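You operate a simulated robot arm through the tools that you are given. There is no shell and no other tool. Be economical: measure what you need, move in short steps, check, and stop when the job is done.

Carry out the task below with a simulated two-armed robot. There is one attempt and no reset: what you move stays moved.

TASK
On the left end of the table, fold the grey rag in half.

The check looks at the end state, three seconds after you hand in, the way a careful person would. Anything else that was tipped, shoved, dropped, spilled or broken makes it a failure. Flat cloth is picked up by pressing the open fingertips on it (5 to 10 N) and closing them slowly along it; thin cloth reads only 2 to 8 mm in the jaws.

THE ROBOT
Two 7-joint arms with two-finger parallel grippers on one trunk, on a base that drives. Base frame: it is fixed to the floor where the robot stands at the start and does not move with it; the origin is under the middle of the robot, x ahead of it, y to its left, z up. Readings come in m, rad, newtons and seconds.
The left shoulder is at the start at [0.03, 0.119, 1.01], the right one opposite. With the tool pointing down near the work surface each hand reaches from about 0.28 to 0.68 m from the robot's upright axis, wherever it stands, measured 20 degrees to its own side. Places, roughly: left end of the table [0.8, -0.1, 0.9]. Payload 3.43 kg a hand.
The tool frame of a hand sits at the grasp point between the pads (the TCP): z along the fingers, y along the line on which they close. The tips reach 0.03 m beyond it. Largest opening 0.094 m; finger width 0.028, thickness 0.01; the body of the gripper, 0.05 by 0.096 m, starts 0.055 m behind the TCP.
Orientation is told as [roll, pitch, yaw] about the base's x, y, z axes, in that order, counted from this pose: with the fingers straight down and closing along the base's y, the tool's x points along the base's -x, its y along +y and its z along -z.

THE INTERFACE
- The arms move only by the tool nudge_tool. It takes "left_series", "right_series" or both (then of equal length, played together; a hand with none holds still); each is a list of rows, each a list of 7 numbers: the shift along the tool's x, y, z in units of 30 mm (1.0 is 30 mm), then the turn, a rotation vector about the tool's x, y, z in units of 5 degrees (1.0 is 5 degrees), then the opening, from 0 (shut) to 1 (fully open). In form: [[tx, ty, tz, ax, ay, az, fingers], ...]. A call has 1 to 10 rows; each row shifts and turns the commanded pose from where the row before left it, along the tool's axes as they then stand. A call with a number of a shift or a turn outside -1 to 1 is refused whole. A row lasts 0.2 s, in which the tool goes at most 0.05 m and 0.15 rad; a call with a longer step from one row to the next is refused whole, and so is a gripper value outside its range. A pose out of reach is approached as far as the arm can. The call stops where the force on the tool passes 40 N (or 10 N more than at its start, if that is more) or the arm is blocked; 0.2 s more then pass. Each finger travels about 0.072 m/s and halts on what it meets, pressing with about 28 N; the grip force reading is that of the motor and also rises with nothing between the fingers. The clock runs only during rows and for 0.2 s after the last one: add rows that do not move to give the fingers time. It gives the time, the measured TCP pose, the force on the tool (base axes), the opening and the grip force at its end, in the units of the frame above (readings bear some noise), with the torque about the TCP (base axes, N m) and any sound that the robot's microphone picked up.
- Cameras (640 x 400 px; columns grow to the right, rows downward): "scene" is now at [0.0223, -0.0262, 1.7043]; the picture's right is [-0.36, -0.93, 0.00], its down [-0.85, 0.33, -0.41] and it looks along [0.39, -0.15, -0.91] (base axes); focal length 250 px, centre (320, 200). "left" rides on the left gripper at [0.076, -0.014, -0.102] in its tool frame; the picture's right is [0.18, 0.98, 0.00], its down [-0.75, 0.14, -0.64] and it looks along [-0.63, 0.12, 0.77] (tool axes); focal length 243 px, centre (320, 200). "right" rides on the right gripper at [0.076, 0.014, -0.102] in its tool frame; the picture's right is [-0.18, 0.98, 0.00], its down [-0.75, -0.14, -0.64] and it looks along [-0.63, -0.12, 0.77] (tool axes); focal length 243 px, centre (320, 200). There is no depth. A picture from a camera that has moved, and an enlarged one, comes with that camera's place and axes in the base frame and with its lens. The place of the scene camera against the robot may be out by one fixed shift of up to 0.012 m in any direction.
- camera(camera): a new picture of that camera. It takes no simulated time.
- raise_lower(by): slides the trunk up (or, below 0, down) by that many m; the arms and the scene camera ride with it, the base frame stays. It gives what a move gives, with no picture.
- base_move(legs): drives the robot by 1 to 6 legs, each [ahead, turn to the left] in m and rad, along the robot's own axes; the way and the turn of a leg run together, so that a leg with both is an arc; at most 1.5 m and 3.142 rad a leg. The arms and the cameras ride along, it lands a little off, and it stops where it bumps. It gives what a move gives.
- aim_head(pan, tilt): turns the head with the scene camera to pan (to the left, within 2.496 rad either way) and tilt (down, from -0.506 to 1.204), counted from straight ahead of the robot. It gives what a move gives.
- close_up(camera, box): a new picture of the part [left, top, right, bottom] of that camera's present view, enlarged. It takes no simulated time.
- job_done(): hands the job in; it is judged then, once.

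Work in short steps. Places have to be worked out from the pictures, the camera data and where the tool is seen: move nearer, look again, correct. Check each grasp and each placing, and mend what went wrong. You have 120 turns and 100 pictures in all, those below and enlarged ones among them. Open the grippers and draw the arms clear of the work before you hand the job in, unless the task says otherwise; then end with one line.

The tools are called after "Call:" as a command line: name --argument value ..., lists and objects as JSON in quotes. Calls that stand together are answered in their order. nudge_tool: Moves the arms, as the interface text tells. Its arguments: {"type":"object","properties":{"left_series":{"type":"array","items":{"type":"array","items":{"type":"number"}}},"right_series":{"type":"array","items":{"type":"array","items":{"type":"number"}}}},"required":[]} The other tools are called the same way: raise_lower (by) slides the trunk up or down; base_move (legs) drives the base; aim_head (pan, tilt) turns the head that bears the scene camera; camera (camera) takes a picture; close_up (camera, box) takes an enlarged picture of a part of a camera's view; job_done () hands the job in.

At the start:

```text
time_s: 0.0
left_ee_pos: [0.4285, 0.0186, 1.1352]
left_ee_rot: [0.0, -0.001, -0.004]
left_wrist_force: [0.7, -1.0, -0.2]
left_moment: [-0.02, 0.02, 0.03]
left_opening: 0.094
left_grasp_force: 0.0
right_ee_pos: [0.2926, -0.3159, 1.1269]
right_ee_rot: [0.0, 0.001, -0.004]
right_wrist_force: [-0.9, -0.6, 0.1]
right_moment: [0.02, 0.03, 0.0]
right_opening: 0.094
right_grasp_force: 0.1
trunk travel left (down, up): [-0.275, 0.135]
robot x, y, heading: [-0.0025, -0.0018, -0.001]
head pan, tilt: [-0.367, 1.143]
```

scene: 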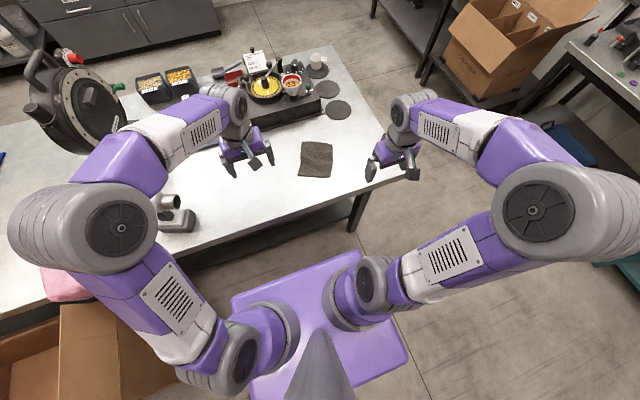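
right: 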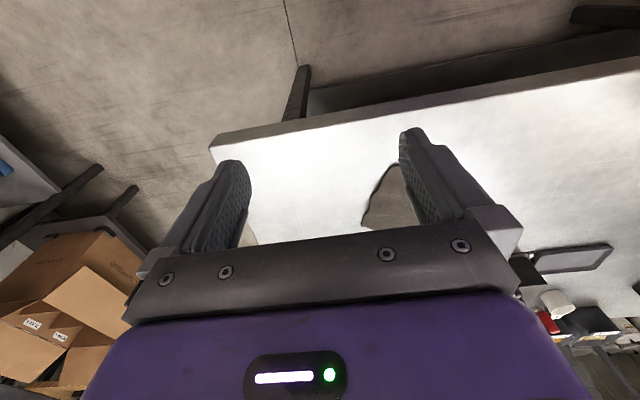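
left: 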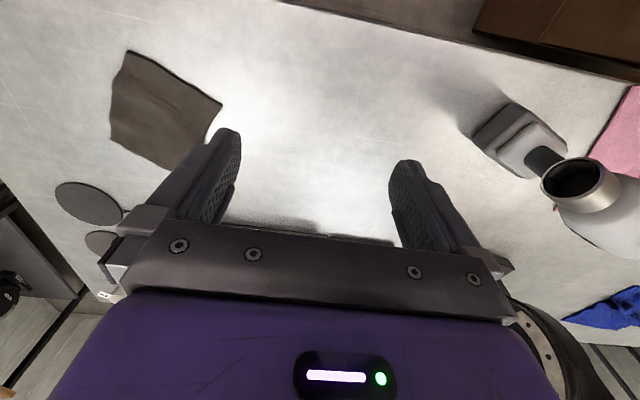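

I'll enlarge the scene view to find the rag's corners.

Call:
close_up --camera "scene" --box '[240, 100, 400, 200]'

Call:
close_up --camera "left" --box '[40, 20, 296, 180]'

```text
4.00 times, centred on (320, 150) of scene
camera zoom: at [0.0223, -0.0262, 1.7043], right [-0.36, -0.93, 0.0], down [-0.85, 0.33, -0.41], along [0.39, -0.15, -0.91], focal length 1000 px, centre (320, 400)
```

zoom: 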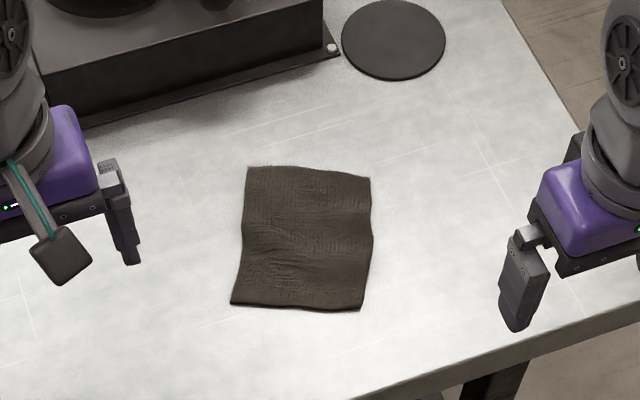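

```text
2.50 times, centred on (168, 100) of left
camera zoom: at [0.3523, 0.0042, 1.2386], right [-0.18, 0.98, 0.0], down [0.75, 0.14, 0.64], along [0.63, 0.12, -0.77], focal length 606 px, centre (700, 450)
```

zoom: 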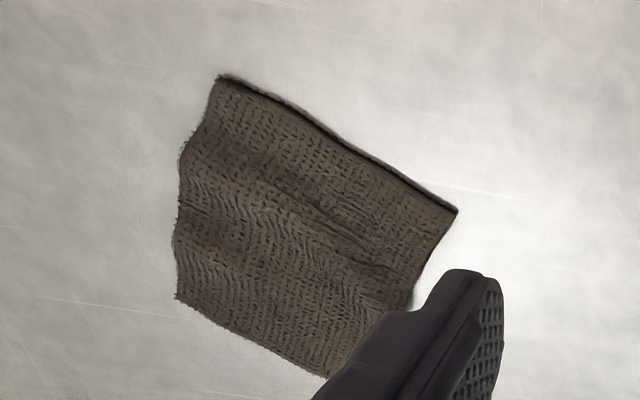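

The rag is about 0.16 x 0.12 m, centred near (0.54, -0.20, 0.88). Its long axis points about 25° to the right, so I turn the robot to face along it.

Call:
base_move --legs '[[0, -0.43]]'

Call:
aim_head --pan 0.0 --tilt 1.0

Call:
camera --camera "scene"

Call:
camera --camera "left"

Call:
camera --camera "right"

```text
time_s: 1.7
left_ee_pos: [0.3987, -0.1629, 1.1349]
left_ee_rot: [-0.001, 0.0, -0.432]
left_wrist_force: [0.9, 0.2, 0.4]
left_moment: [0.01, 0.01, 0.0]
left_opening: 0.0939
left_grasp_force: 0.1
right_ee_pos: [0.1343, -0.4086, 1.1268]
right_ee_rot: [0.001, -0.001, -0.433]
right_wrist_force: [0.0, 0.3, -0.1]
right_moment: [0.01, -0.02, 0.02]
right_opening: 0.0942
right_grasp_force: 0.1
trunk travel left (down, up): [-0.275, 0.135]
robot x, y, heading: [0.0023, -0.0008, -0.425]
head pan, tilt: [-0.367, 1.143]
```

```text
time_s: 2.5
left_ee_pos: [0.3984, -0.1619, 1.135]
left_ee_rot: [0.0, -0.001, -0.433]
left_wrist_force: [0.5, -0.2, -0.3]
left_moment: [0.0, 0.02, 0.01]
left_opening: 0.0939
left_grasp_force: 0.0
right_ee_pos: [0.1333, -0.4095, 1.1261]
right_ee_rot: [-0.001, -0.001, -0.434]
right_wrist_force: [-0.5, 0.4, -0.2]
right_moment: [0.02, 0.01, -0.01]
right_opening: 0.0939
right_grasp_force: 0.0
trunk travel left (down, up): [-0.275, 0.135]
robot x, y, heading: [0.0041, 0.0011, -0.43]
head pan, tilt: [0.0, 1.0]
```

```text
94 pictures are left
camera scene: at [0.0323, -0.0212, 1.7136], right [-0.42, -0.91, 0.0], down [-0.77, 0.35, -0.54], along [0.49, -0.22, -0.84], focal length 250 px, centre (320, 200)
```

scene: 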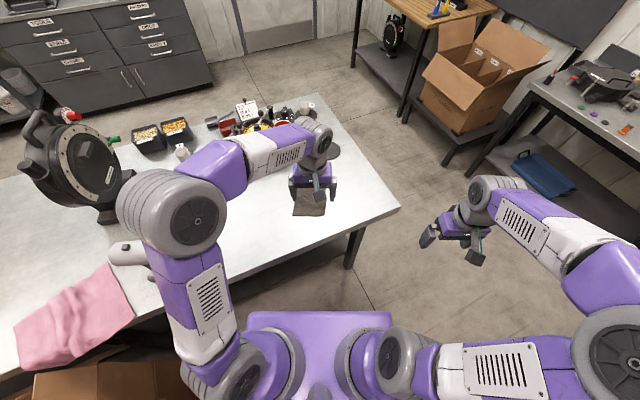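

```text
93 pictures are left
camera left: at [0.3222, -0.1428, 1.2386], right [0.24, 0.97, 0.0], down [0.74, -0.19, 0.64], along [0.62, -0.16, -0.77], focal length 243 px, centre (320, 200)
```

left: 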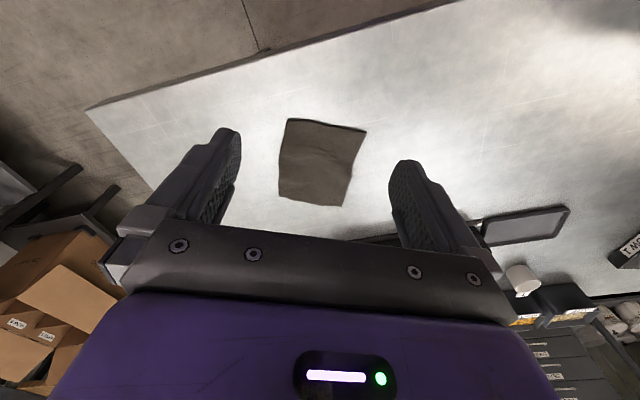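

```text
92 pictures are left
camera right: at [0.0702, -0.3637, 1.2299], right [0.58, 0.82, 0.0], down [0.62, -0.44, 0.64], along [0.52, -0.37, -0.77], focal length 243 px, centre (320, 200)
```

right: 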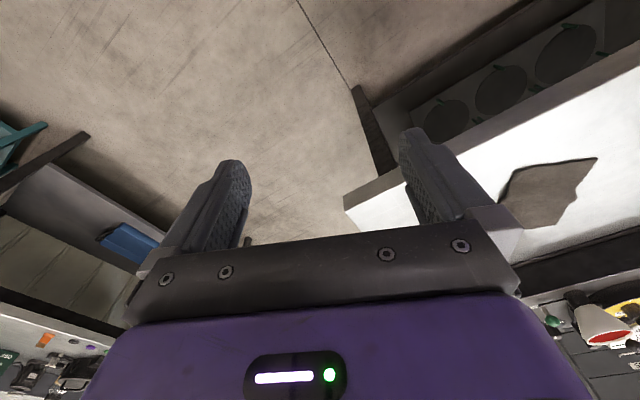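

From the left camera, in robot axes, the rag spans 0.494–0.650 ahead and -0.02 to 0.10 to the left. I'll grip the near edge near both corners with the jaws closing fore-aft, so I start turning both hands and move the left one over.

Call:
nudge_tool --left_series '[[-0.95, 0.75, 0, 0, 0, 0, 0.6], [-0.95, 0.75, 0, 0, 0, 0, 0.6], [-0.95, 0.75, 0, 0, 0, 0, 0.6], [0, 0, 0, 0, 0, 1, 0.4], [0, 0, 0, 0, 0, 1, 0.4], [0, 0, 0, 0, 0, 1, 0.4], [0, 0, 0, 0, 0, 1, 0.4], [0, 0, 0, 0, 0, 1, 0.4], [0, 0, 0, 0, 0, 1, 0.4], [0, 0, 0, 0, 0, 1, 0.4]]' --right_series '[[0, 0, 0, 0, 0, -1, 0.4], [0, 0, 0, 0, 0, -1, 0.4], [0, 0, 0, 0, 0, -1, 0.4], [0, 0, 0, 0, 0, -1, 0.4], [0, 0, 0, 0, 0, -1, 0.4], [0, 0, 0, 0, 0, -1, 0.4], [0, 0, 0, 0, 0, -1, 0.4], [0, 0, 0, 0, 0, -1, 0.4], [0, 0, 0, 0, 0, -1, 0.4], [0, 0, 0, 0, 0, -1, 0.4]]'

Call:
nudge_tool --left_series '[[0, 0, 0, 0, 0, 1, 0.4], [0, 0, 0, 0, 0, 1, 0.4], [0, 0, 0, 0, 0, 1, 0.4], [0, 0, 0, 0, 0, 1, 0.4], [0, 0, 0, 0, 0, 1, 0.4], [0, 0, 0, 0, 0, 1, 0.4], [0, 0, 0, 0, 0, 1, 0.4], [0, 0, 0, 0, 0, 1, 0.4], [0, 0, 0, 0, 0, 1, 0.4], [0, 0, 0, 0, 0, 1, 0.4]]' --right_series '[[0, 0, 0, 0, 0, -1, 0.4], [0, 0, 0, 0, 0, -1, 0.4], [0, 0, 0, 0, 0, -1, 0.4], [0, 0, 0, 0, 0, -1, 0.4], [0, 0, 0, 0, 0, -1, 0.4], [0, 0, 0, 0, 0, -1, 0.4], [0, 0, 0, 0, 0, -1, 0.4], [0, 0, 0, 0, 0, -1, 0.4], [0, 0, 0, 0, 0, 0, 0.4], [0, 0, 0, 0, 0, 0, 0.4]]'

```text
time_s: 4.7
left_ee_pos: [0.5037, -0.1349, 1.1349]
left_ee_rot: [0.0, 0.0, -1.045]
left_wrist_force: [-0.1, 0.2, -0.3]
left_moment: [0.04, 0.01, 0.0]
left_opening: 0.0378
left_grasp_force: 0.0
right_ee_pos: [0.1331, -0.4083, 1.1267]
right_ee_rot: [0.0, 0.002, 0.442]
right_wrist_force: [0.0, 0.0, 0.0]
right_moment: [-0.01, -0.03, 0.03]
right_opening: 0.0376
right_grasp_force: 0.2
trunk travel left (down, up): [-0.275, 0.135]
robot x, y, heading: [-0.0017, 0.0032, -0.434]
head pan, tilt: [0.0, 1.0]
```

```text
time_s: 6.9
left_ee_pos: [0.5032, -0.1356, 1.1356]
left_ee_rot: [-0.001, -0.001, -1.916]
left_wrist_force: [0.0, 0.5, -0.1]
left_moment: [0.0, -0.01, 0.04]
left_opening: 0.0379
left_grasp_force: 0.1
right_ee_pos: [0.134, -0.4081, 1.1276]
right_ee_rot: [-0.001, 0.0, 1.139]
right_wrist_force: [-0.4, -0.3, -0.2]
right_moment: [-0.02, -0.01, 0.01]
right_opening: 0.0375
right_grasp_force: 0.0
trunk travel left (down, up): [-0.275, 0.135]
robot x, y, heading: [0.0004, -0.0001, -0.431]
head pan, tilt: [0.0, 1.0]
```

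The left hand is above its grip point. I bring the right hand most of the way in, stop short, and look.

Call:
nudge_tool --left_series '[[0, 0, 0, 0, 0, 0.8, 0.4], [0, 0, 0, 0, 0, 0, 0.4], [0, 0, 0, 0, 0, 0, 0.4], [0, 0, 0, 0, 0, 0, 0.4], [0, 0, 0, 0, 0, 0, 0.4], [0, 0, 0, 0, 0, 0, 0.4], [0, 0, 0, 0, 0, 0, 0.4], [0, 0, 0, 0, 0, 0, 0.4]]' --right_series '[[-1, -0.92, 0, 0, 0, 0, 0.4], [-1, -0.92, 0, 0, 0, 0, 0.4], [-1, -0.92, 0, 0, 0, 0, 0.4], [-1, -0.92, 0, 0, 0, 0, 0.4], [-1, -0.92, 0, 0, 0, 0, 0.4], [-1, -0.92, 0, 0, 0, 0, 0.4], [-1, -0.92, 0, 0, 0, 0, 0.4], [-1, -0.92, 0, 0, 0, 0, 0.4]]'

Call:
camera --camera "scene"

Call:
camera --camera "left"

Call:
camera --camera "right"

```text
time_s: 8.7
left_ee_pos: [0.5059, -0.136, 1.1359]
left_ee_rot: [0.001, 0.001, -1.986]
left_wrist_force: [-0.6, -0.1, 0.7]
left_moment: [-0.02, 0.01, 0.03]
left_opening: 0.0378
left_grasp_force: 0.1
right_ee_pos: [0.4365, -0.2821, 1.1272]
right_ee_rot: [0.0, 0.001, 1.138]
right_wrist_force: [0.0, -0.6, -0.7]
right_moment: [0.03, 0.02, 0.01]
right_opening: 0.0379
right_grasp_force: 0.2
trunk travel left (down, up): [-0.275, 0.135]
robot x, y, heading: [0.0002, -0.0009, -0.427]
head pan, tilt: [0.0, 1.0]
```

```text
91 pictures are left
camera scene: at [0.034, -0.0207, 1.7135], right [-0.42, -0.91, 0.0], down [-0.77, 0.35, -0.54], along [0.49, -0.22, -0.84], focal length 250 px, centre (320, 200)
```

scene: 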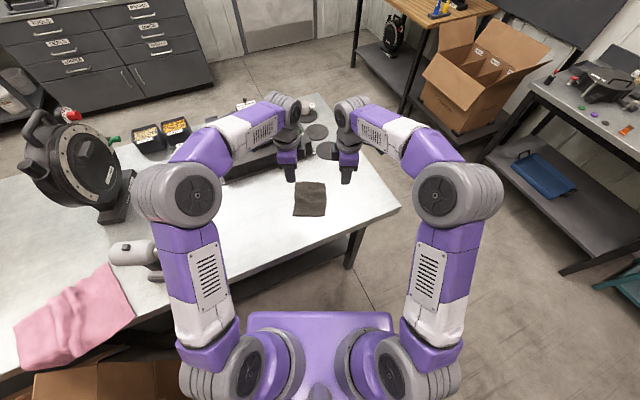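

```text
90 pictures are left
camera left: at [0.5222, -0.0605, 1.2379], right [0.97, -0.23, 0.0], down [-0.17, -0.75, 0.64], along [-0.15, -0.63, -0.77], focal length 243 px, centre (320, 200)
```

left: 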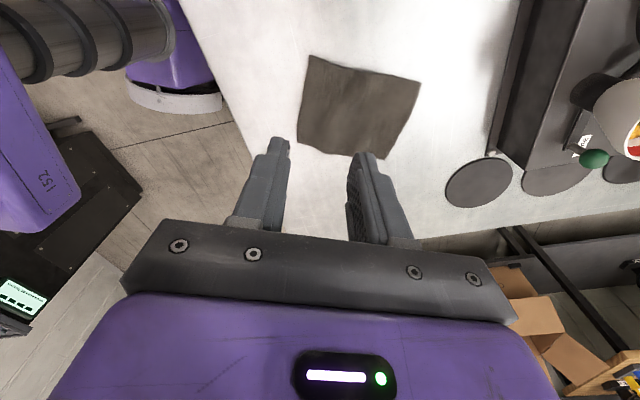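

```text
89 pictures are left
camera right: at [0.3915, -0.3454, 1.2301], right [-0.81, 0.58, 0.0], down [0.44, 0.62, 0.64], along [0.37, 0.52, -0.77], focal length 243 px, centre (320, 200)
```

right: 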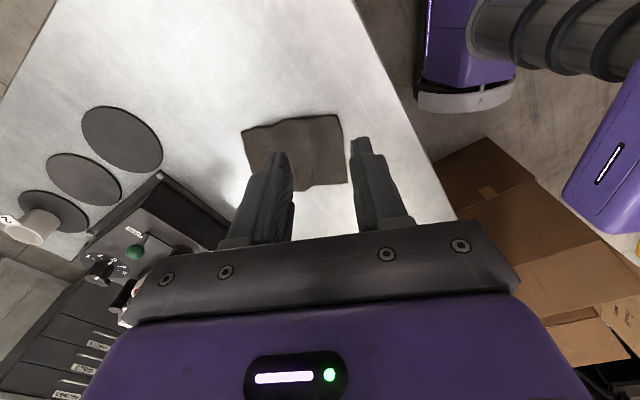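

Corners check out near (0.494, -0.114) and (0.447, -0.225). The right hand goes to its grip point, then both descend to about 0.95.

Call:
nudge_tool --right_series '[[-0.85, 0, 0, 0, 0, 0, 0.4], [-0.85, 0, 0, 0, 0, 0, 0.4], [-0.85, 0, 0, 0, 0, 0, 0.4], [0, 0, 0.85, 0, 0, 0, 0.35], [0, 0, 0.85, 0, 0, 0, 0.35], [0, 0, 0.85, 0, 0, 0, 0.35], [0, 0, 0.85, 0, 0, 0, 0.35], [0, 0, 0.85, 0, 0, 0, 0.35], [0, 0, 0.85, 0, 0, 0, 0.35], [0, 0, 0.8, 0, 0, 0, 0.35]]' --left_series '[[0, -0.15, 0, 0, 0, 0, 0.4], [0, 0, 0, 0, 0, 0, 0.4], [0, 0, 0, 0, 0, 0, 0.4], [0, 0, 0.89, 0, 0, 0, 0.35], [0, 0, 0.89, 0, 0, 0, 0.35], [0, 0, 0.89, 0, 0, 0, 0.35], [0, 0, 0.89, 0, 0, 0, 0.35], [0, 0, 0.89, 0, 0, 0, 0.35], [0, 0, 0.89, 0, 0, 0, 0.35], [0, 0, 0.89, 0, 0, 0, 0.35]]'

Call:
camera --camera "left"

Call:
camera --camera "right"

Call:
close_up --camera "scene" --box '[240, 140, 400, 240]'

```text
time_s: 10.3
left_ee_pos: [0.5011, -0.1331, 1.0294]
left_ee_rot: [0.002, 0.002, -1.983]
left_wrist_force: [0.7, 1.3, 0.2]
left_moment: [-0.13, 0.05, -0.01]
left_opening: 0.0328
left_grasp_force: 0.1
right_ee_pos: [0.4653, -0.2194, 1.0214]
right_ee_rot: [0.005, 0.01, 1.129]
right_wrist_force: [0.1, -1.7, -0.7]
right_moment: [0.16, -0.01, 0.02]
right_opening: 0.0331
right_grasp_force: 0.0
trunk travel left (down, up): [-0.275, 0.135]
robot x, y, heading: [-0.0026, -0.0, -0.429]
head pan, tilt: [0.0, 1.0]
stopped in row 8 (right hand): the force on the tool passed its limit at 41 N (the readings are from after the stop); the commanded pose is now the measured one
```

```text
88 pictures are left
camera left: at [0.5182, -0.0577, 1.1324], right [0.97, -0.22, 0.0], down [-0.17, -0.75, 0.64], along [-0.14, -0.63, -0.77], focal length 243 px, centre (320, 200)
```

left: 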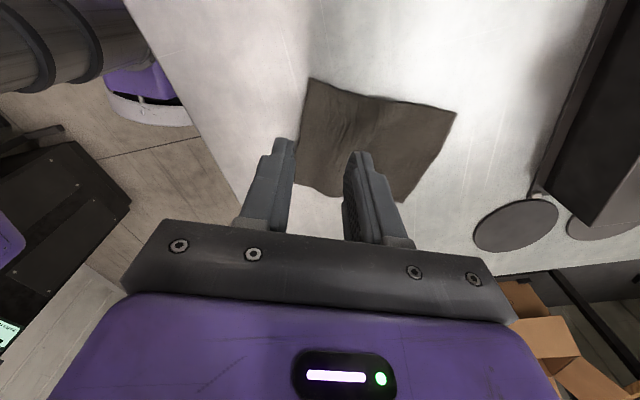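

```text
87 pictures are left
camera right: at [0.4206, -0.2814, 1.1254], right [-0.81, 0.59, 0.0], down [0.46, 0.63, 0.63], along [0.37, 0.51, -0.77], focal length 243 px, centre (320, 200)
```

right: 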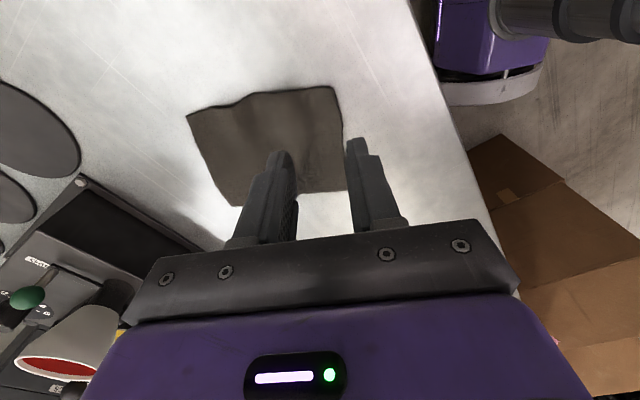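

```text
4.00 times, centred on (320, 190) of scene
camera zoom: at [0.0327, -0.0213, 1.7136], right [-0.42, -0.91, 0.0], down [-0.77, 0.35, -0.54], along [0.49, -0.22, -0.84], focal length 1000 px, centre (320, 240)
```

zoom: 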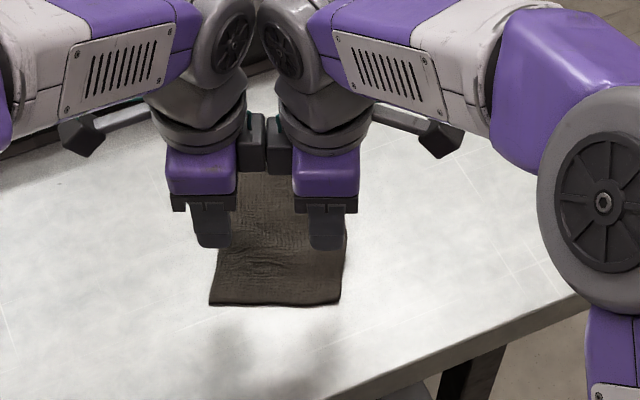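

The two wrists touched at about 0.093 m apart; nothing else was disturbed. I spread the grips to about 0.108 m, right at the corners, and descend further.

Call:
nudge_tool --right_series '[[0.22, -0.05, 0, 0, 0, 0, 0.35], [0, 0, 0, 0, 0, 0, 0.35], [0, 0, 0.75, 0, 0, 0, 0.35], [0, 0, 0.75, 0, 0, 0, 0.35], [0, 0, 0.75, 0, 0, 0, 0.35], [0, 0, 0.75, 0, 0, 0, 0.35]]' --left_series '[[0.28, 0.07, 0, 0, 0, 0, 0.35], [0, 0, 0, 0, 0, 0, 0.35], [0, 0, 0.8, 0, 0, 0, 0.35], [0, 0, 0.8, 0, 0, 0, 0.35], [0, 0, 0.8, 0, 0, 0, 0.35], [0, 0, 0.8, 0, 0, 0, 0.35]]'

Call:
camera --camera "left"

Call:
camera --camera "right"

Call:
close_up --camera "scene" --box '[240, 140, 400, 240]'

```text
time_s: 11.8
left_ee_pos: [0.5065, -0.1272, 0.9323]
left_ee_rot: [0.001, 0.003, -1.983]
left_wrist_force: [-0.1, -0.3, -0.5]
left_moment: [-0.04, 0.01, -0.02]
left_opening: 0.0329
left_grasp_force: 0.1
right_ee_pos: [0.4626, -0.2253, 0.9296]
right_ee_rot: [0.008, 0.01, 1.132]
right_wrist_force: [0.2, 0.3, -0.3]
right_moment: [-0.01, 0.03, 0.02]
right_opening: 0.033
right_grasp_force: 0.1
trunk travel left (down, up): [-0.275, 0.135]
robot x, y, heading: [0.0028, -0.0011, -0.427]
head pan, tilt: [0.0, 1.0]
```

```text
85 pictures are left
camera left: at [0.5233, -0.0519, 1.036], right [0.97, -0.22, 0.0], down [-0.17, -0.75, 0.64], along [-0.14, -0.62, -0.77], focal length 243 px, centre (320, 200)
```

left: 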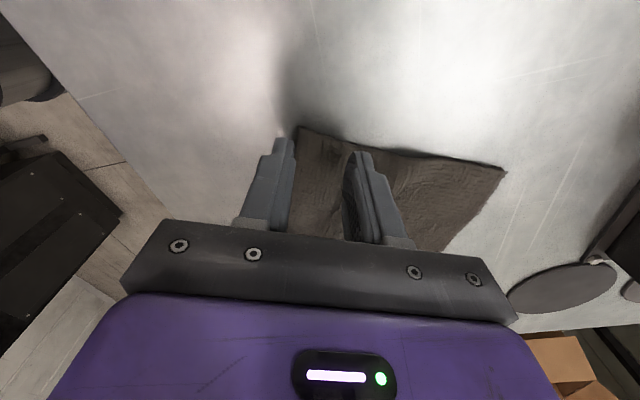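

```text
84 pictures are left
camera right: at [0.4191, -0.2878, 1.0341], right [-0.81, 0.59, 0.0], down [0.46, 0.63, 0.63], along [0.37, 0.52, -0.77], focal length 243 px, centre (320, 200)
```

right: 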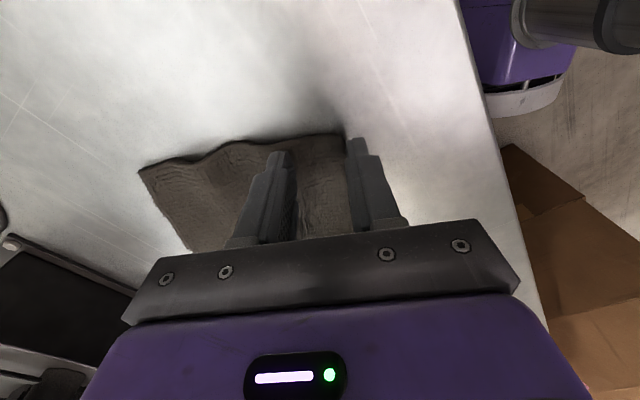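

```text
4.00 times, centred on (320, 190) of scene
camera zoom: at [0.033, -0.0214, 1.7135], right [-0.42, -0.91, 0.0], down [-0.77, 0.35, -0.54], along [0.49, -0.22, -0.84], focal length 1000 px, centre (320, 240)
```

zoom: 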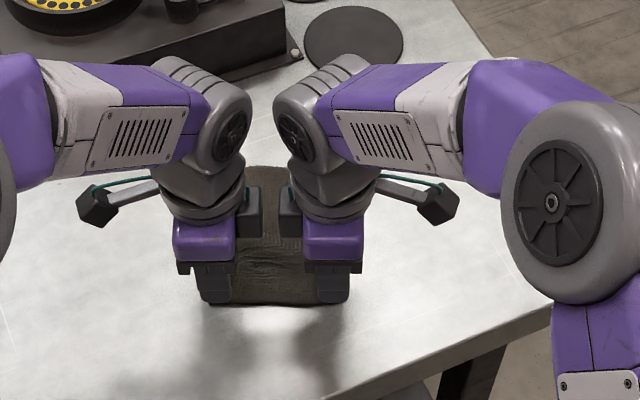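

The rear fingers sit just off the near edge, so I shift both hands 11 mm forward and lower 14 mm.

Call:
nudge_tool --right_series '[[0, -0.37, 0, 0, 0, 0, 0.35], [0, 0, 0.25, 0, 0, 0, 0.35], [0, 0, 0.2, 0, 0, 0, 0.35], [0, 0, 0, 0, 0, 0, 0.35]]' --left_series '[[0, 0.37, 0, 0, 0, 0, 0.35], [0, 0, 0.25, 0, 0, 0, 0.35], [0, 0, 0.25, 0, 0, 0, 0.35], [0, 0, 0, 0, 0, 0, 0.35]]'

Call:
close_up --camera "left" --box '[200, 80, 456, 240]'

Call:
close_up --camera "right" --box '[200, 80, 456, 240]'

```text
time_s: 12.8
left_ee_pos: [0.5165, -0.1299, 0.9178]
left_ee_rot: [0.002, 0.003, -1.983]
left_wrist_force: [-0.8, -0.1, -0.5]
left_moment: [0.01, -0.02, 0.0]
left_opening: 0.0327
left_grasp_force: 0.0
right_ee_pos: [0.4732, -0.2296, 0.9166]
right_ee_rot: [0.005, 0.008, 1.132]
right_wrist_force: [0.2, -0.6, -0.3]
right_moment: [0.0, 0.0, 0.03]
right_opening: 0.033
right_grasp_force: 0.1
trunk travel left (down, up): [-0.275, 0.135]
robot x, y, heading: [0.0033, 0.0006, -0.425]
head pan, tilt: [0.0, 1.0]
```

```text
2.50 times, centred on (328, 160) of left
camera zoom: at [0.5335, -0.0554, 1.0215], right [0.97, -0.22, 0.0], down [-0.17, -0.75, 0.64], along [-0.14, -0.62, -0.77], focal length 606 px, centre (300, 300)
```

zoom: 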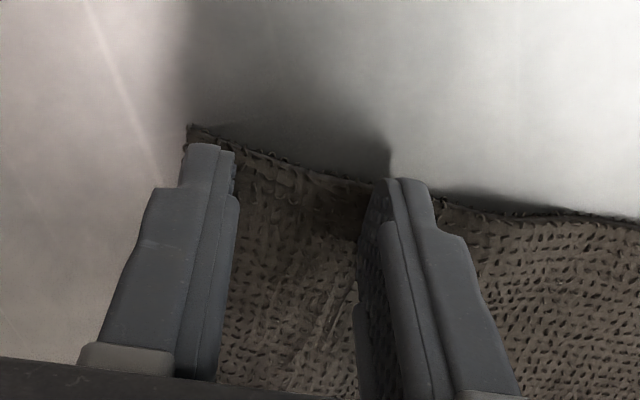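

```text
2.50 times, centred on (328, 160) of right
camera zoom: at [0.4281, -0.2925, 1.0214], right [-0.81, 0.59, 0.0], down [0.45, 0.63, 0.63], along [0.37, 0.52, -0.77], focal length 606 px, centre (300, 300)
```

zoom: 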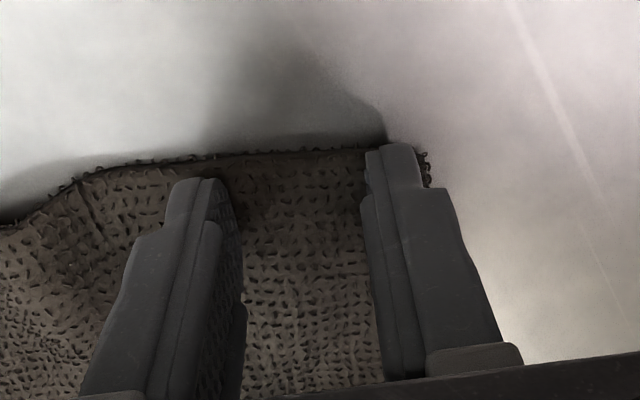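

Both finger pairs sit well on the corners. I lower in small steps to make contact.

Call:
nudge_tool --right_series '[[0, 0, 0.1, 0, 0, 0, 0.35], [0, 0, 0.05, 0, 0, 0, 0.35], [0, 0, 0, 0, 0, 0, 0.35]]' --left_series '[[0, 0, 0.1, 0, 0, 0, 0.35], [0, 0, 0.08, 0, 0, 0, 0.35], [0, 0, 0, 0, 0, 0, 0.35]]'

```text
time_s: 13.6
left_ee_pos: [0.5167, -0.1307, 0.9147]
left_ee_rot: [0.006, 0.0, -1.982]
left_wrist_force: [1.2, -0.8, 4.8]
left_moment: [-0.08, 0.05, -0.01]
left_opening: 0.0329
left_grasp_force: 0.0
right_ee_pos: [0.4709, -0.2307, 0.9143]
right_ee_rot: [0.004, 0.01, 1.129]
right_wrist_force: [1.1, 1.3, 5.7]
right_moment: [0.01, -0.08, 0.01]
right_opening: 0.0327
right_grasp_force: 0.1
trunk travel left (down, up): [-0.275, 0.135]
robot x, y, heading: [0.0034, -0.0013, -0.431]
head pan, tilt: [0.0, 1.0]
```

Contact at about 5 N on each. I add a little pressure and close slowly.

Call:
nudge_tool --right_series '[[0, 0, 0.03, 0, 0, 0, 0.32], [0, 0, 0, 0, 0, 0, 0.28], [0, 0, 0, 0, 0, 0, 0.24], [0, 0, 0, 0, 0, 0, 0.2], [0, 0, 0, 0, 0, 0, 0.16], [0, 0, 0, 0, 0, 0, 0.12], [0, 0, 0, 0, 0, 0, 0.08], [0, 0, 0, 0, 0, 0, 0.04], [0, 0, 0, 0, 0, 0, 0], [0, 0, 0, 0, 0, 0, 0]]' --left_series '[[0, 0, 0.03, 0, 0, 0, 0.32], [0, 0, 0, 0, 0, 0, 0.28], [0, 0, 0, 0, 0, 0, 0.24], [0, 0, 0, 0, 0, 0, 0.2], [0, 0, 0, 0, 0, 0, 0.16], [0, 0, 0, 0, 0, 0, 0.12], [0, 0, 0, 0, 0, 0, 0.08], [0, 0, 0, 0, 0, 0, 0.04], [0, 0, 0, 0, 0, 0, 0], [0, 0, 0, 0, 0, 0, 0]]'

Call:
close_up --camera "left" --box '[200, 80, 456, 240]'

Call:
close_up --camera "right" --box '[200, 80, 456, 240]'

```text
time_s: 15.8
left_ee_pos: [0.5159, -0.1295, 0.9125]
left_ee_rot: [0.006, 0.003, -1.983]
left_wrist_force: [-0.6, -1.5, 16.4]
left_moment: [-0.22, -0.01, 0.04]
left_opening: 0.0042
left_grasp_force: 28.0
right_ee_pos: [0.4711, -0.2293, 0.914]
right_ee_rot: [0.004, 0.006, 1.131]
right_wrist_force: [0.4, 1.8, 11.3]
right_moment: [0.09, -0.06, 0.0]
right_opening: 0.0025
right_grasp_force: 28.3
trunk travel left (down, up): [-0.275, 0.135]
robot x, y, heading: [-0.0017, 0.001, -0.428]
head pan, tilt: [0.0, 1.0]
```

```text
2.50 times, centred on (328, 160) of left
camera zoom: at [0.5322, -0.0549, 1.0164], right [0.97, -0.22, 0.01], down [-0.18, -0.75, 0.64], along [-0.14, -0.63, -0.77], focal length 606 px, centre (300, 300)
```

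zoom: 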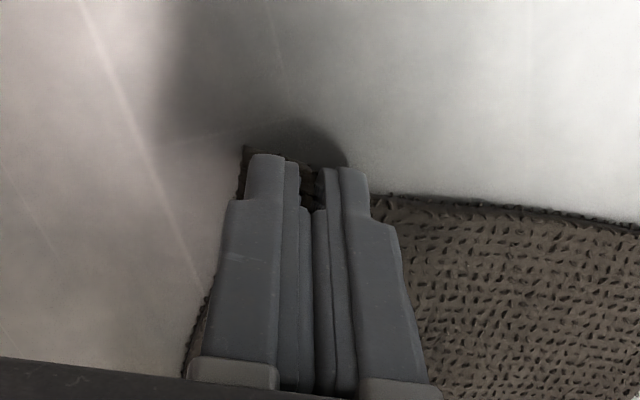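

```text
2.50 times, centred on (328, 160) of right
camera zoom: at [0.4269, -0.2924, 1.0174], right [-0.81, 0.59, 0.0], down [0.45, 0.63, 0.63], along [0.37, 0.52, -0.77], focal length 606 px, centre (300, 300)
```

zoom: 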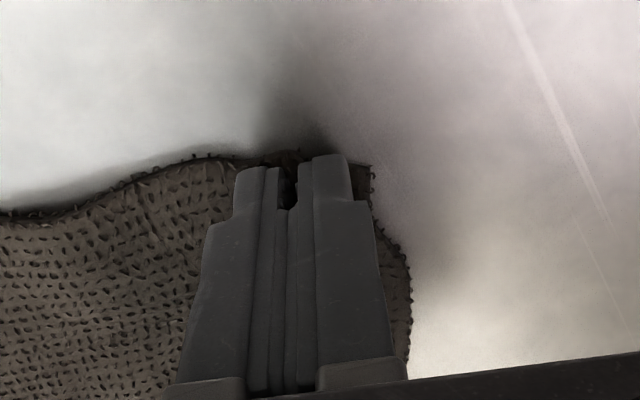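

Openings of 4.2 and 2.5 mm look like cloth in both jaws. I lift 5 cm and check.

Call:
nudge_tool --right_series '[[0, 0, -0.4, 0, 0, 0, 0], [0, 0, -0.6, 0, 0, 0, 0], [0, 0, -0.6, 0, 0, 0, 0]]' --left_series '[[0, 0, -0.4, 0, 0, 0, 0], [0, 0, -0.6, 0, 0, 0, 0], [0, 0, -0.6, 0, 0, 0, 0]]'

Call:
camera --camera "left"

Call:
camera --camera "right"

Call:
close_up --camera "scene" --box '[240, 140, 400, 240]'

```text
time_s: 16.6
left_ee_pos: [0.5165, -0.1309, 0.9599]
left_ee_rot: [0.003, 0.001, -1.983]
left_wrist_force: [-0.1, -0.2, 0.0]
left_moment: [-0.03, 0.01, -0.01]
left_opening: 0.0043
left_grasp_force: 27.5
right_ee_pos: [0.4724, -0.2316, 0.9606]
right_ee_rot: [0.006, 0.009, 1.132]
right_wrist_force: [0.6, 0.2, -0.6]
right_moment: [0.04, 0.06, 0.0]
right_opening: 0.0027
right_grasp_force: 27.9
trunk travel left (down, up): [-0.275, 0.135]
robot x, y, heading: [-0.0015, -0.0053, -0.43]
head pan, tilt: [0.0, 1.0]
```

```text
78 pictures are left
camera left: at [0.5328, -0.0551, 1.0635], right [0.97, -0.23, 0.0], down [-0.17, -0.75, 0.64], along [-0.14, -0.62, -0.77], focal length 243 px, centre (320, 200)
```

left: 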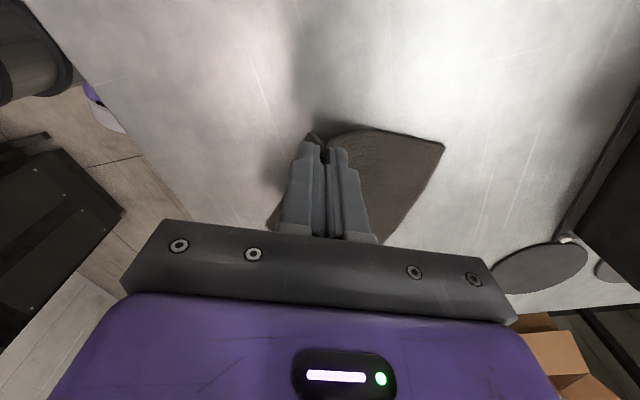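

```text
77 pictures are left
camera right: at [0.4282, -0.2929, 1.064], right [-0.81, 0.59, 0.0], down [0.45, 0.63, 0.63], along [0.37, 0.52, -0.77], focal length 243 px, centre (320, 200)
```

right: 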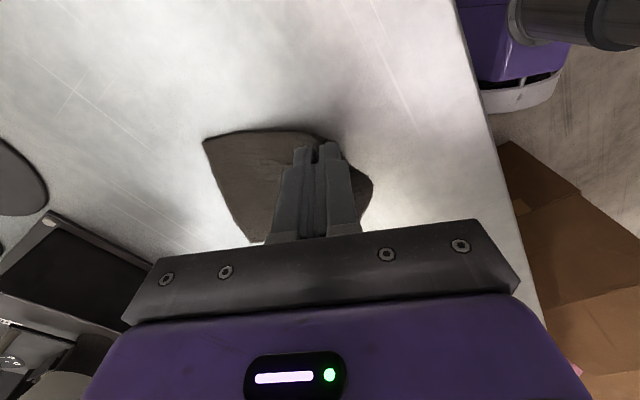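

```text
4.00 times, centred on (320, 190) of scene
camera zoom: at [0.0319, -0.021, 1.7136], right [-0.42, -0.91, 0.0], down [-0.77, 0.35, -0.54], along [0.49, -0.22, -0.84], focal length 1000 px, centre (320, 240)
```

zoom: 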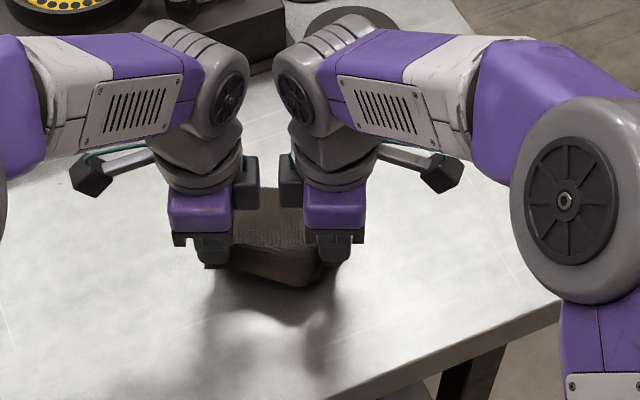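

Both corners are held. I now arc the edge forward, low over the midline, towards the far edge, spreading the hands slightly to keep it taut.

Call:
nudge_tool --right_series '[[0.13, -0.4, 0, 0, 0, 0, 0], [0, -0.4, 0.1, 0, 0, 0, 0], [0, -0.4, 0.15, 0, 0, 0, 0], [0, -0.4, 0.15, 0, 0, 0, 0], [0, 0, 0, 0, 0, 0, 0]]' --left_series '[[0.13, 0.4, 0, 0, 0, 0, 0], [0, 0.4, 0.1, 0, 0, 0, 0], [0, 0.4, 0.15, 0, 0, 0, 0], [0, 0.4, 0.15, 0, 0, 0, 0], [0, 0, 0, 0, 0, 0, 0]]'

Call:
camera --camera "left"

Call:
close_up --camera "scene" --box '[240, 140, 400, 240]'

```text
time_s: 17.8
left_ee_pos: [0.5617, -0.1478, 0.9476]
left_ee_rot: [0.004, 0.0, -1.985]
left_wrist_force: [-4.9, -10.8, -0.1]
left_moment: [-0.34, 0.13, 0.03]
left_opening: 0.0041
left_grasp_force: 28.0
right_ee_pos: [0.5143, -0.2548, 0.9477]
right_ee_rot: [0.005, 0.007, 1.13]
right_wrist_force: [4.8, 10.9, -0.6]
right_moment: [0.25, -0.1, -0.04]
right_opening: 0.0026
right_grasp_force: 27.8
trunk travel left (down, up): [-0.275, 0.135]
robot x, y, heading: [0.0012, 0.0001, -0.428]
head pan, tilt: [0.0, 1.0]
```

```text
75 pictures are left
camera left: at [0.5778, -0.0718, 1.0511], right [0.97, -0.23, 0.0], down [-0.17, -0.75, 0.64], along [-0.14, -0.63, -0.77], focal length 243 px, centre (320, 200)
```

left: 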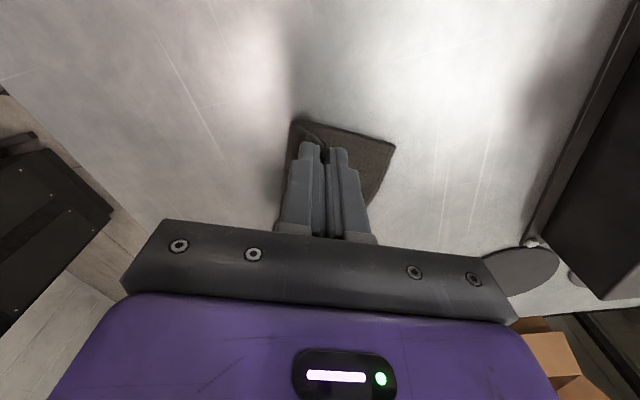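

```text
4.00 times, centred on (320, 190) of scene
camera zoom: at [0.0317, -0.0209, 1.7136], right [-0.42, -0.91, 0.0], down [-0.77, 0.35, -0.54], along [0.49, -0.22, -0.84], focal length 1000 px, centre (320, 240)
```

zoom: 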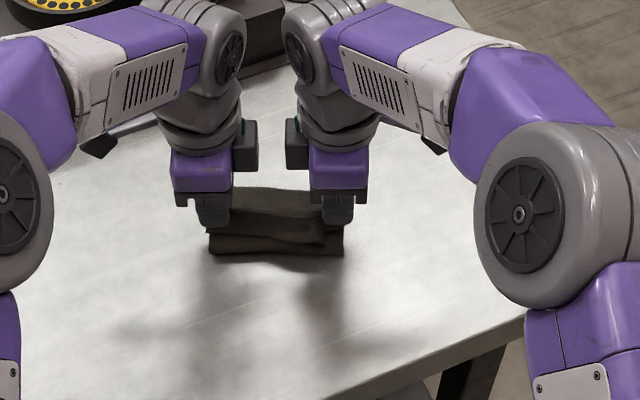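

The cloth is taut (11 N sideways) and folding well. I relax 2 mm each side and finish the arc to about 1 cm above the far half.

Call:
nudge_tool --right_series '[[-0.07, -0.35, 0.1, 0, 0, 0, 0], [0, -0.35, 0.2, 0, 0, 0, 0], [0, -0.35, 0.25, 0, 0, 0, 0], [0, -0.25, 0.3, 0, 0, 0, 0], [0, 0, 0, 0, 0, 0, 0]]' --left_series '[[-0.07, 0.35, 0.1, 0, 0, 0, 0], [0, 0.35, 0.2, 0, 0, 0, 0], [0, 0.35, 0.25, 0, 0, 0, 0], [0, 0.25, 0.3, 0, 0, 0, 0], [0, 0, 0, 0, 0, 0, 0]]'

Call:
close_up --camera "left" --box '[200, 80, 456, 240]'

Call:
close_up --camera "right" --box '[200, 80, 456, 240]'

Call:
close_up --camera "scene" --box '[240, 140, 400, 240]'

```text
time_s: 18.9
left_ee_pos: [0.5977, -0.1636, 0.9219]
left_ee_rot: [0.004, 0.001, -1.983]
left_wrist_force: [-3.3, -9.2, 4.6]
left_moment: [-0.28, 0.17, 0.03]
left_opening: 0.004
left_grasp_force: 27.8
right_ee_pos: [0.5508, -0.2692, 0.9225]
right_ee_rot: [0.005, 0.009, 1.131]
right_wrist_force: [4.2, 7.8, 1.2]
right_moment: [0.2, -0.11, -0.01]
right_opening: 0.0023
right_grasp_force: 28.2
trunk travel left (down, up): [-0.275, 0.135]
robot x, y, heading: [0.0051, 0.0027, -0.431]
head pan, tilt: [0.0, 1.0]
```

```text
2.50 times, centred on (328, 160) of left
camera zoom: at [0.6138, -0.0889, 1.0263], right [0.97, -0.22, 0.0], down [-0.17, -0.75, 0.64], along [-0.14, -0.63, -0.77], focal length 606 px, centre (300, 300)
```

zoom: 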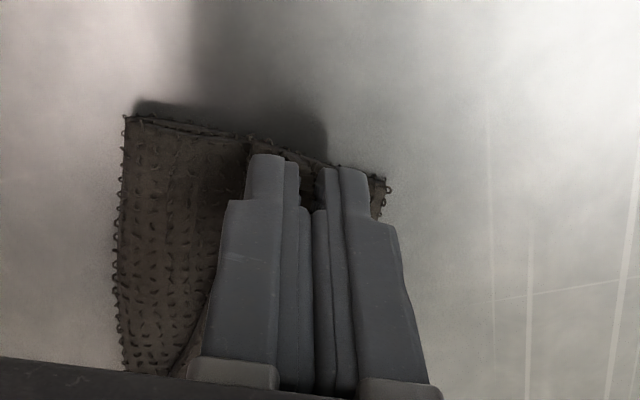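

```text
2.50 times, centred on (328, 160) of right
camera zoom: at [0.5058, -0.3316, 1.0271], right [-0.81, 0.59, 0.0], down [0.45, 0.63, 0.63], along [0.37, 0.52, -0.77], focal length 606 px, centre (300, 300)
```

zoom: 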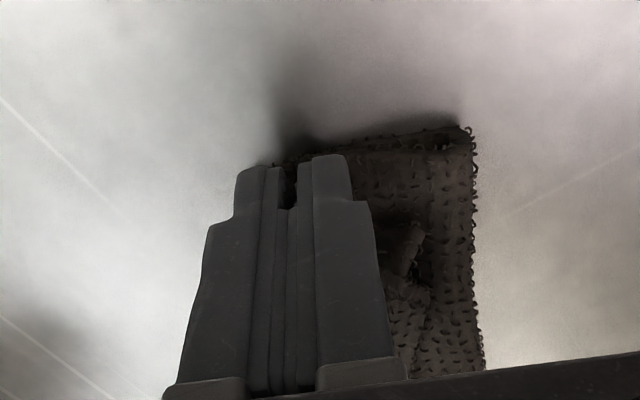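

```text
4.00 times, centred on (320, 190) of scene
camera zoom: at [0.0315, -0.0209, 1.7137], right [-0.42, -0.91, 0.0], down [-0.77, 0.35, -0.54], along [0.49, -0.22, -0.84], focal length 1000 px, centre (320, 240)
```

zoom: 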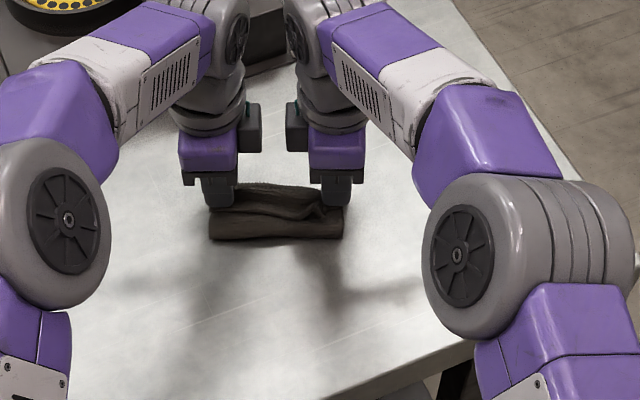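

The fold is made: fold line at about 0.567 and far edge at about 0.635. The grip is slightly too far forward, so I tilt the fingertips back about 25°. That shifts the pinch back about 13 mm and lays the pleat forward.

Call:
nudge_tool --right_series '[[0, 0, 0, -1, 0, 0, 0], [0, 0, 0, -1, 0, 0, 0], [0, 0, 0, -1, 0, 0, 0], [0, 0, 0, -1, 0, 0, 0], [0, 0, 0, -1, 0, 0, 0], [0, 0, 0, 0, 0, 0, 0]]' --left_series '[[0, 0, 0, 1, 0, 0, 0], [0, 0, 0, 1, 0, 0, 0], [0, 0, 0, 1, 0, 0, 0], [0, 0, 0, 1, 0, 0, 0], [0, 0, 0, 1, 0, 0, 0], [0, 0, 0, 0, 0, 0, 0]]'

Call:
close_up --camera "left" --box '[200, 80, 456, 240]'

Call:
close_up --camera "scene" --box '[240, 140, 400, 240]'

```text
time_s: 20.1
left_ee_pos: [0.5542, -0.1465, 0.9298]
left_ee_rot: [-0.402, -0.021, -1.991]
left_wrist_force: [-7.9, -9.5, 1.2]
left_moment: [-0.29, 0.18, 0.05]
left_opening: 0.0036
left_grasp_force: 27.8
left hand out of reach, approached as far as the arm can: row 3, 4, 5
right_ee_pos: [0.4902, -0.2511, 0.9353]
right_ee_rot: [0.383, -0.012, 1.134]
right_wrist_force: [7.1, 10.3, -1.0]
right_moment: [0.19, -0.15, -0.18]
right_opening: 0.0023
right_grasp_force: 27.9
right hand out of reach, approached as far as the arm can: row 2, 3, 4, 5
trunk travel left (down, up): [-0.275, 0.135]
robot x, y, heading: [0.0021, -0.0034, -0.435]
head pan, tilt: [0.0, 1.0]
stopped in row 5 (left hand): the force on the tool passed its limit at 43 N (the readings are from after the stop); the commanded pose is now the measured one
```

```text
2.50 times, centred on (328, 160) of left
camera zoom: at [0.6109, -0.0857, 1.0299], right [0.9, -0.21, -0.39], down [0.05, -0.83, 0.55], along [-0.44, -0.51, -0.74], focal length 606 px, centre (300, 300)
```

zoom: 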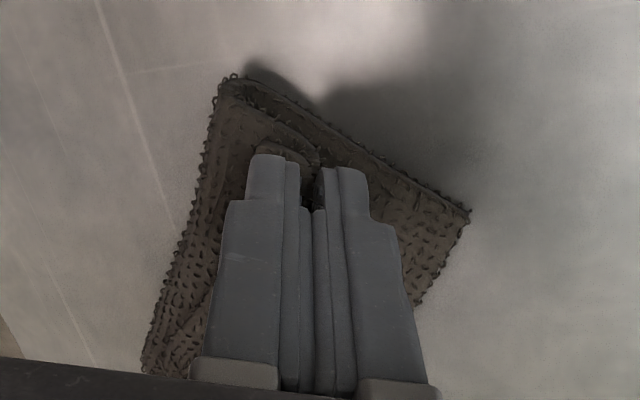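

```text
4.00 times, centred on (320, 190) of scene
camera zoom: at [0.031, -0.0208, 1.7136], right [-0.42, -0.91, 0.0], down [-0.76, 0.35, -0.54], along [0.49, -0.23, -0.84], focal length 1000 px, centre (320, 240)
```

zoom: 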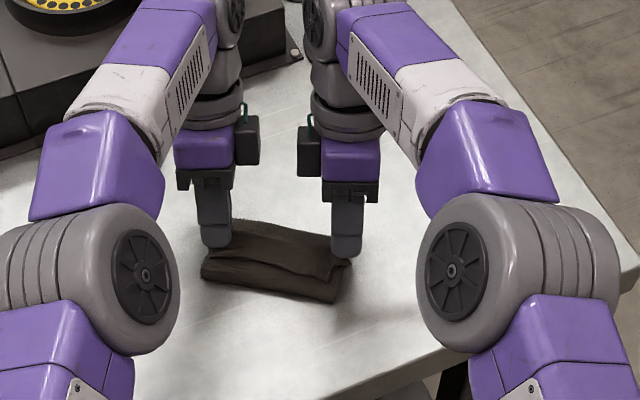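

The arms hit their reach limit and drew the cloth back with them. Even so, the left side now spans 0.518–0.592 ahead, which is a proper half fold. I relax the sideways tension, lower slightly and open gently to see how the hem falls.

Call:
nudge_tool --right_series '[[-0.1, 0, 0.2, 0, 0, 0, 0], [0, 0, 0.15, 0, 0, 0, 0], [0, 0, 0, 0, 0, 0, 0.05], [0, 0, 0, 0, 0, 0, 0.1], [0, 0, 0, 0, 0, 0, 0.15], [0, 0, 0, 0, 0, 0, 0.2], [0, 0, 0, 0, 0, 0, 0.2]]' --left_series '[[-0.1, 0, 0.2, 0, 0, 0, 0], [0, 0, 0, 0, 0, 0, 0], [0, 0, 0, 0, 0, 0, 0.05], [0, 0, 0, 0, 0, 0, 0.1], [0, 0, 0, 0, 0, 0, 0.15], [0, 0, 0, 0, 0, 0, 0.2], [0, 0, 0, 0, 0, 0, 0.2]]'

Call:
close_up --camera "left" --box '[200, 80, 456, 240]'

Call:
close_up --camera "scene" --box '[280, 180, 360, 230]'

```text
time_s: 21.7
left_ee_pos: [0.5527, -0.1457, 0.9243]
left_ee_rot: [-0.401, -0.016, -1.987]
left_wrist_force: [0.8, -0.6, -0.7]
left_moment: [-0.02, 0.0, 0.02]
left_opening: 0.0187
left_grasp_force: 0.1
right_ee_pos: [0.4879, -0.2497, 0.924]
right_ee_rot: [0.385, -0.005, 1.133]
right_wrist_force: [1.0, 0.7, 0.3]
right_moment: [0.0, 0.0, 0.01]
right_opening: 0.0188
right_grasp_force: 0.1
trunk travel left (down, up): [-0.275, 0.135]
robot x, y, heading: [-0.0046, -0.0008, -0.43]
head pan, tilt: [0.0, 1.0]
```

```text
2.50 times, centred on (328, 160) of left
camera zoom: at [0.6095, -0.0855, 1.0243], right [0.9, -0.2, -0.39], down [0.05, -0.84, 0.55], along [-0.44, -0.51, -0.74], focal length 606 px, centre (300, 300)
```

zoom: 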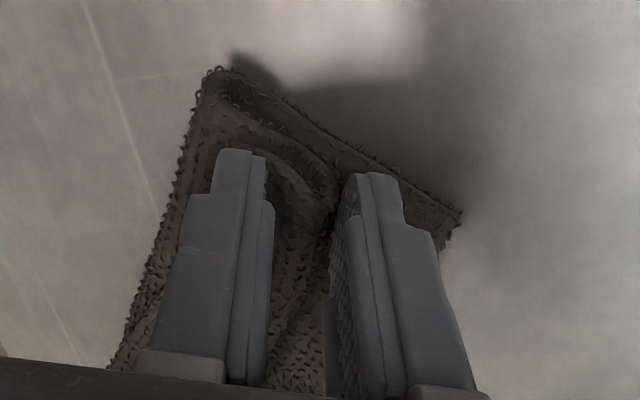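

```text
8.00 times, centred on (320, 205) of scene
camera zoom: at [0.0323, -0.0211, 1.7136], right [-0.42, -0.91, 0.0], down [-0.77, 0.35, -0.54], along [0.49, -0.22, -0.84], focal length 2001 px, centre (320, 160)
```

zoom: 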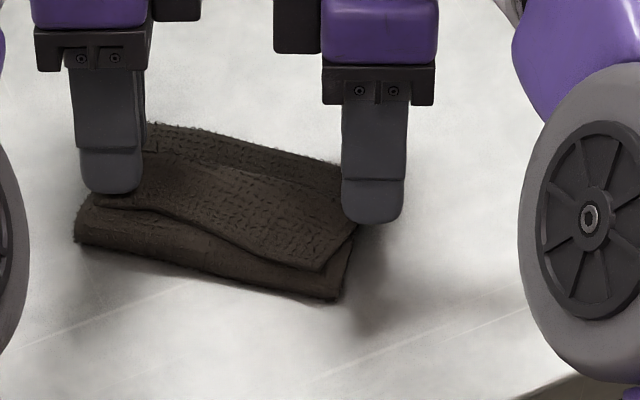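

As feared, the hem flap is turned back on top. I withdraw both hands along their fingers and look at the relaxed cloth.

Call:
nudge_tool --right_series '[[0, 0, -0.6, 0, 0, 0, 0.25], [0, 0, -0.6, 0, 0, 0, 0.25], [0, 0, -0.3, 1, 0, 0, 0.25], [0.6, 0, -0.3, 1, 0, 0, 0.25], [1, 0, -0.3, 1, 0, 0, 0.25], [1, 0, 0, 1, 0, 0, 0.25], [1, 0, 0, 0.4, 0, 0, 0.25]]' --left_series '[[0, 0, -0.6, 0, 0, 0, 0.25], [0, 0, -0.6, 0, 0, 0, 0.25], [0, 0, -0.3, -1, 0, 0, 0.25], [0.6, 0, -0.3, -1, 0, 0, 0.25], [1, 0, -0.3, -1, 0, 0, 0.25], [1, 0, 0, -1, 0, 0, 0.25], [0.6, 0, 0, -0.6, 0, 0, 0.25]]'

Call:
camera --camera "left"

Call:
close_up --camera "scene" --box '[280, 180, 360, 230]'

```text
time_s: 23.3
left_ee_pos: [0.6061, -0.062, 0.983]
left_ee_rot: [0.0, -0.016, -1.991]
left_wrist_force: [0.3, 0.2, 0.2]
left_moment: [0.02, -0.02, 0.02]
left_opening: 0.0236
left_grasp_force: 0.0
left hand out of reach, approached as far as the arm can: row 1, 2
right_ee_pos: [0.5385, -0.3815, 0.9852]
right_ee_rot: [0.002, -0.005, 1.132]
right_wrist_force: [0.5, 0.0, -0.2]
right_moment: [0.0, -0.02, -0.02]
right_opening: 0.0234
right_grasp_force: 0.1
right hand out of reach, approached as far as the arm can: row 3, 4, 5, 6, 7
trunk travel left (down, up): [-0.275, 0.135]
robot x, y, heading: [-0.0008, 0.0013, -0.432]
head pan, tilt: [0.0, 1.0]
```

```text
66 pictures are left
camera left: at [0.6244, 0.0152, 1.0857], right [0.97, -0.23, 0.0], down [-0.17, -0.74, 0.65], along [-0.15, -0.64, -0.76], focal length 243 px, centre (320, 200)
```

left: 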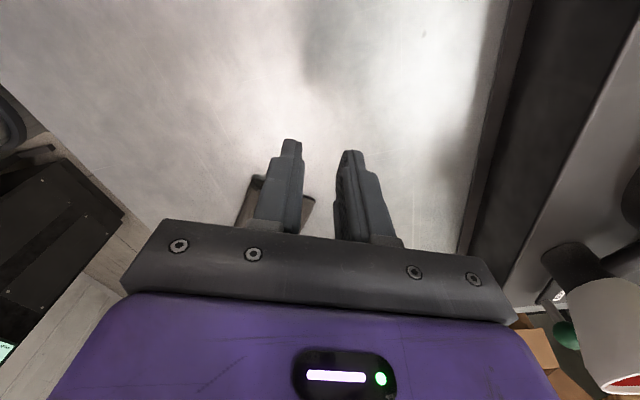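

```text
8.00 times, centred on (320, 205) of scene
camera zoom: at [0.0319, -0.0214, 1.7136], right [-0.42, -0.91, 0.0], down [-0.77, 0.35, -0.54], along [0.49, -0.22, -0.84], focal length 2001 px, centre (320, 160)
```

zoom: 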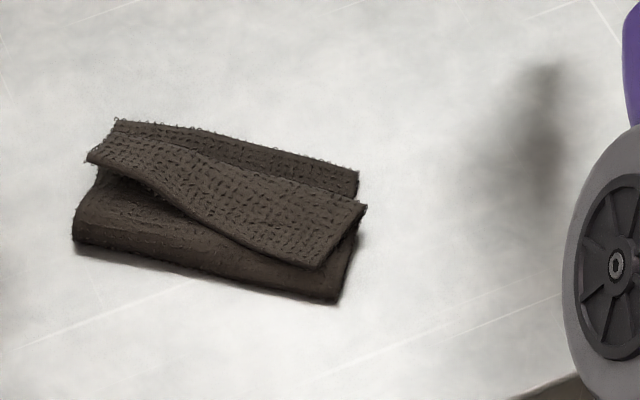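

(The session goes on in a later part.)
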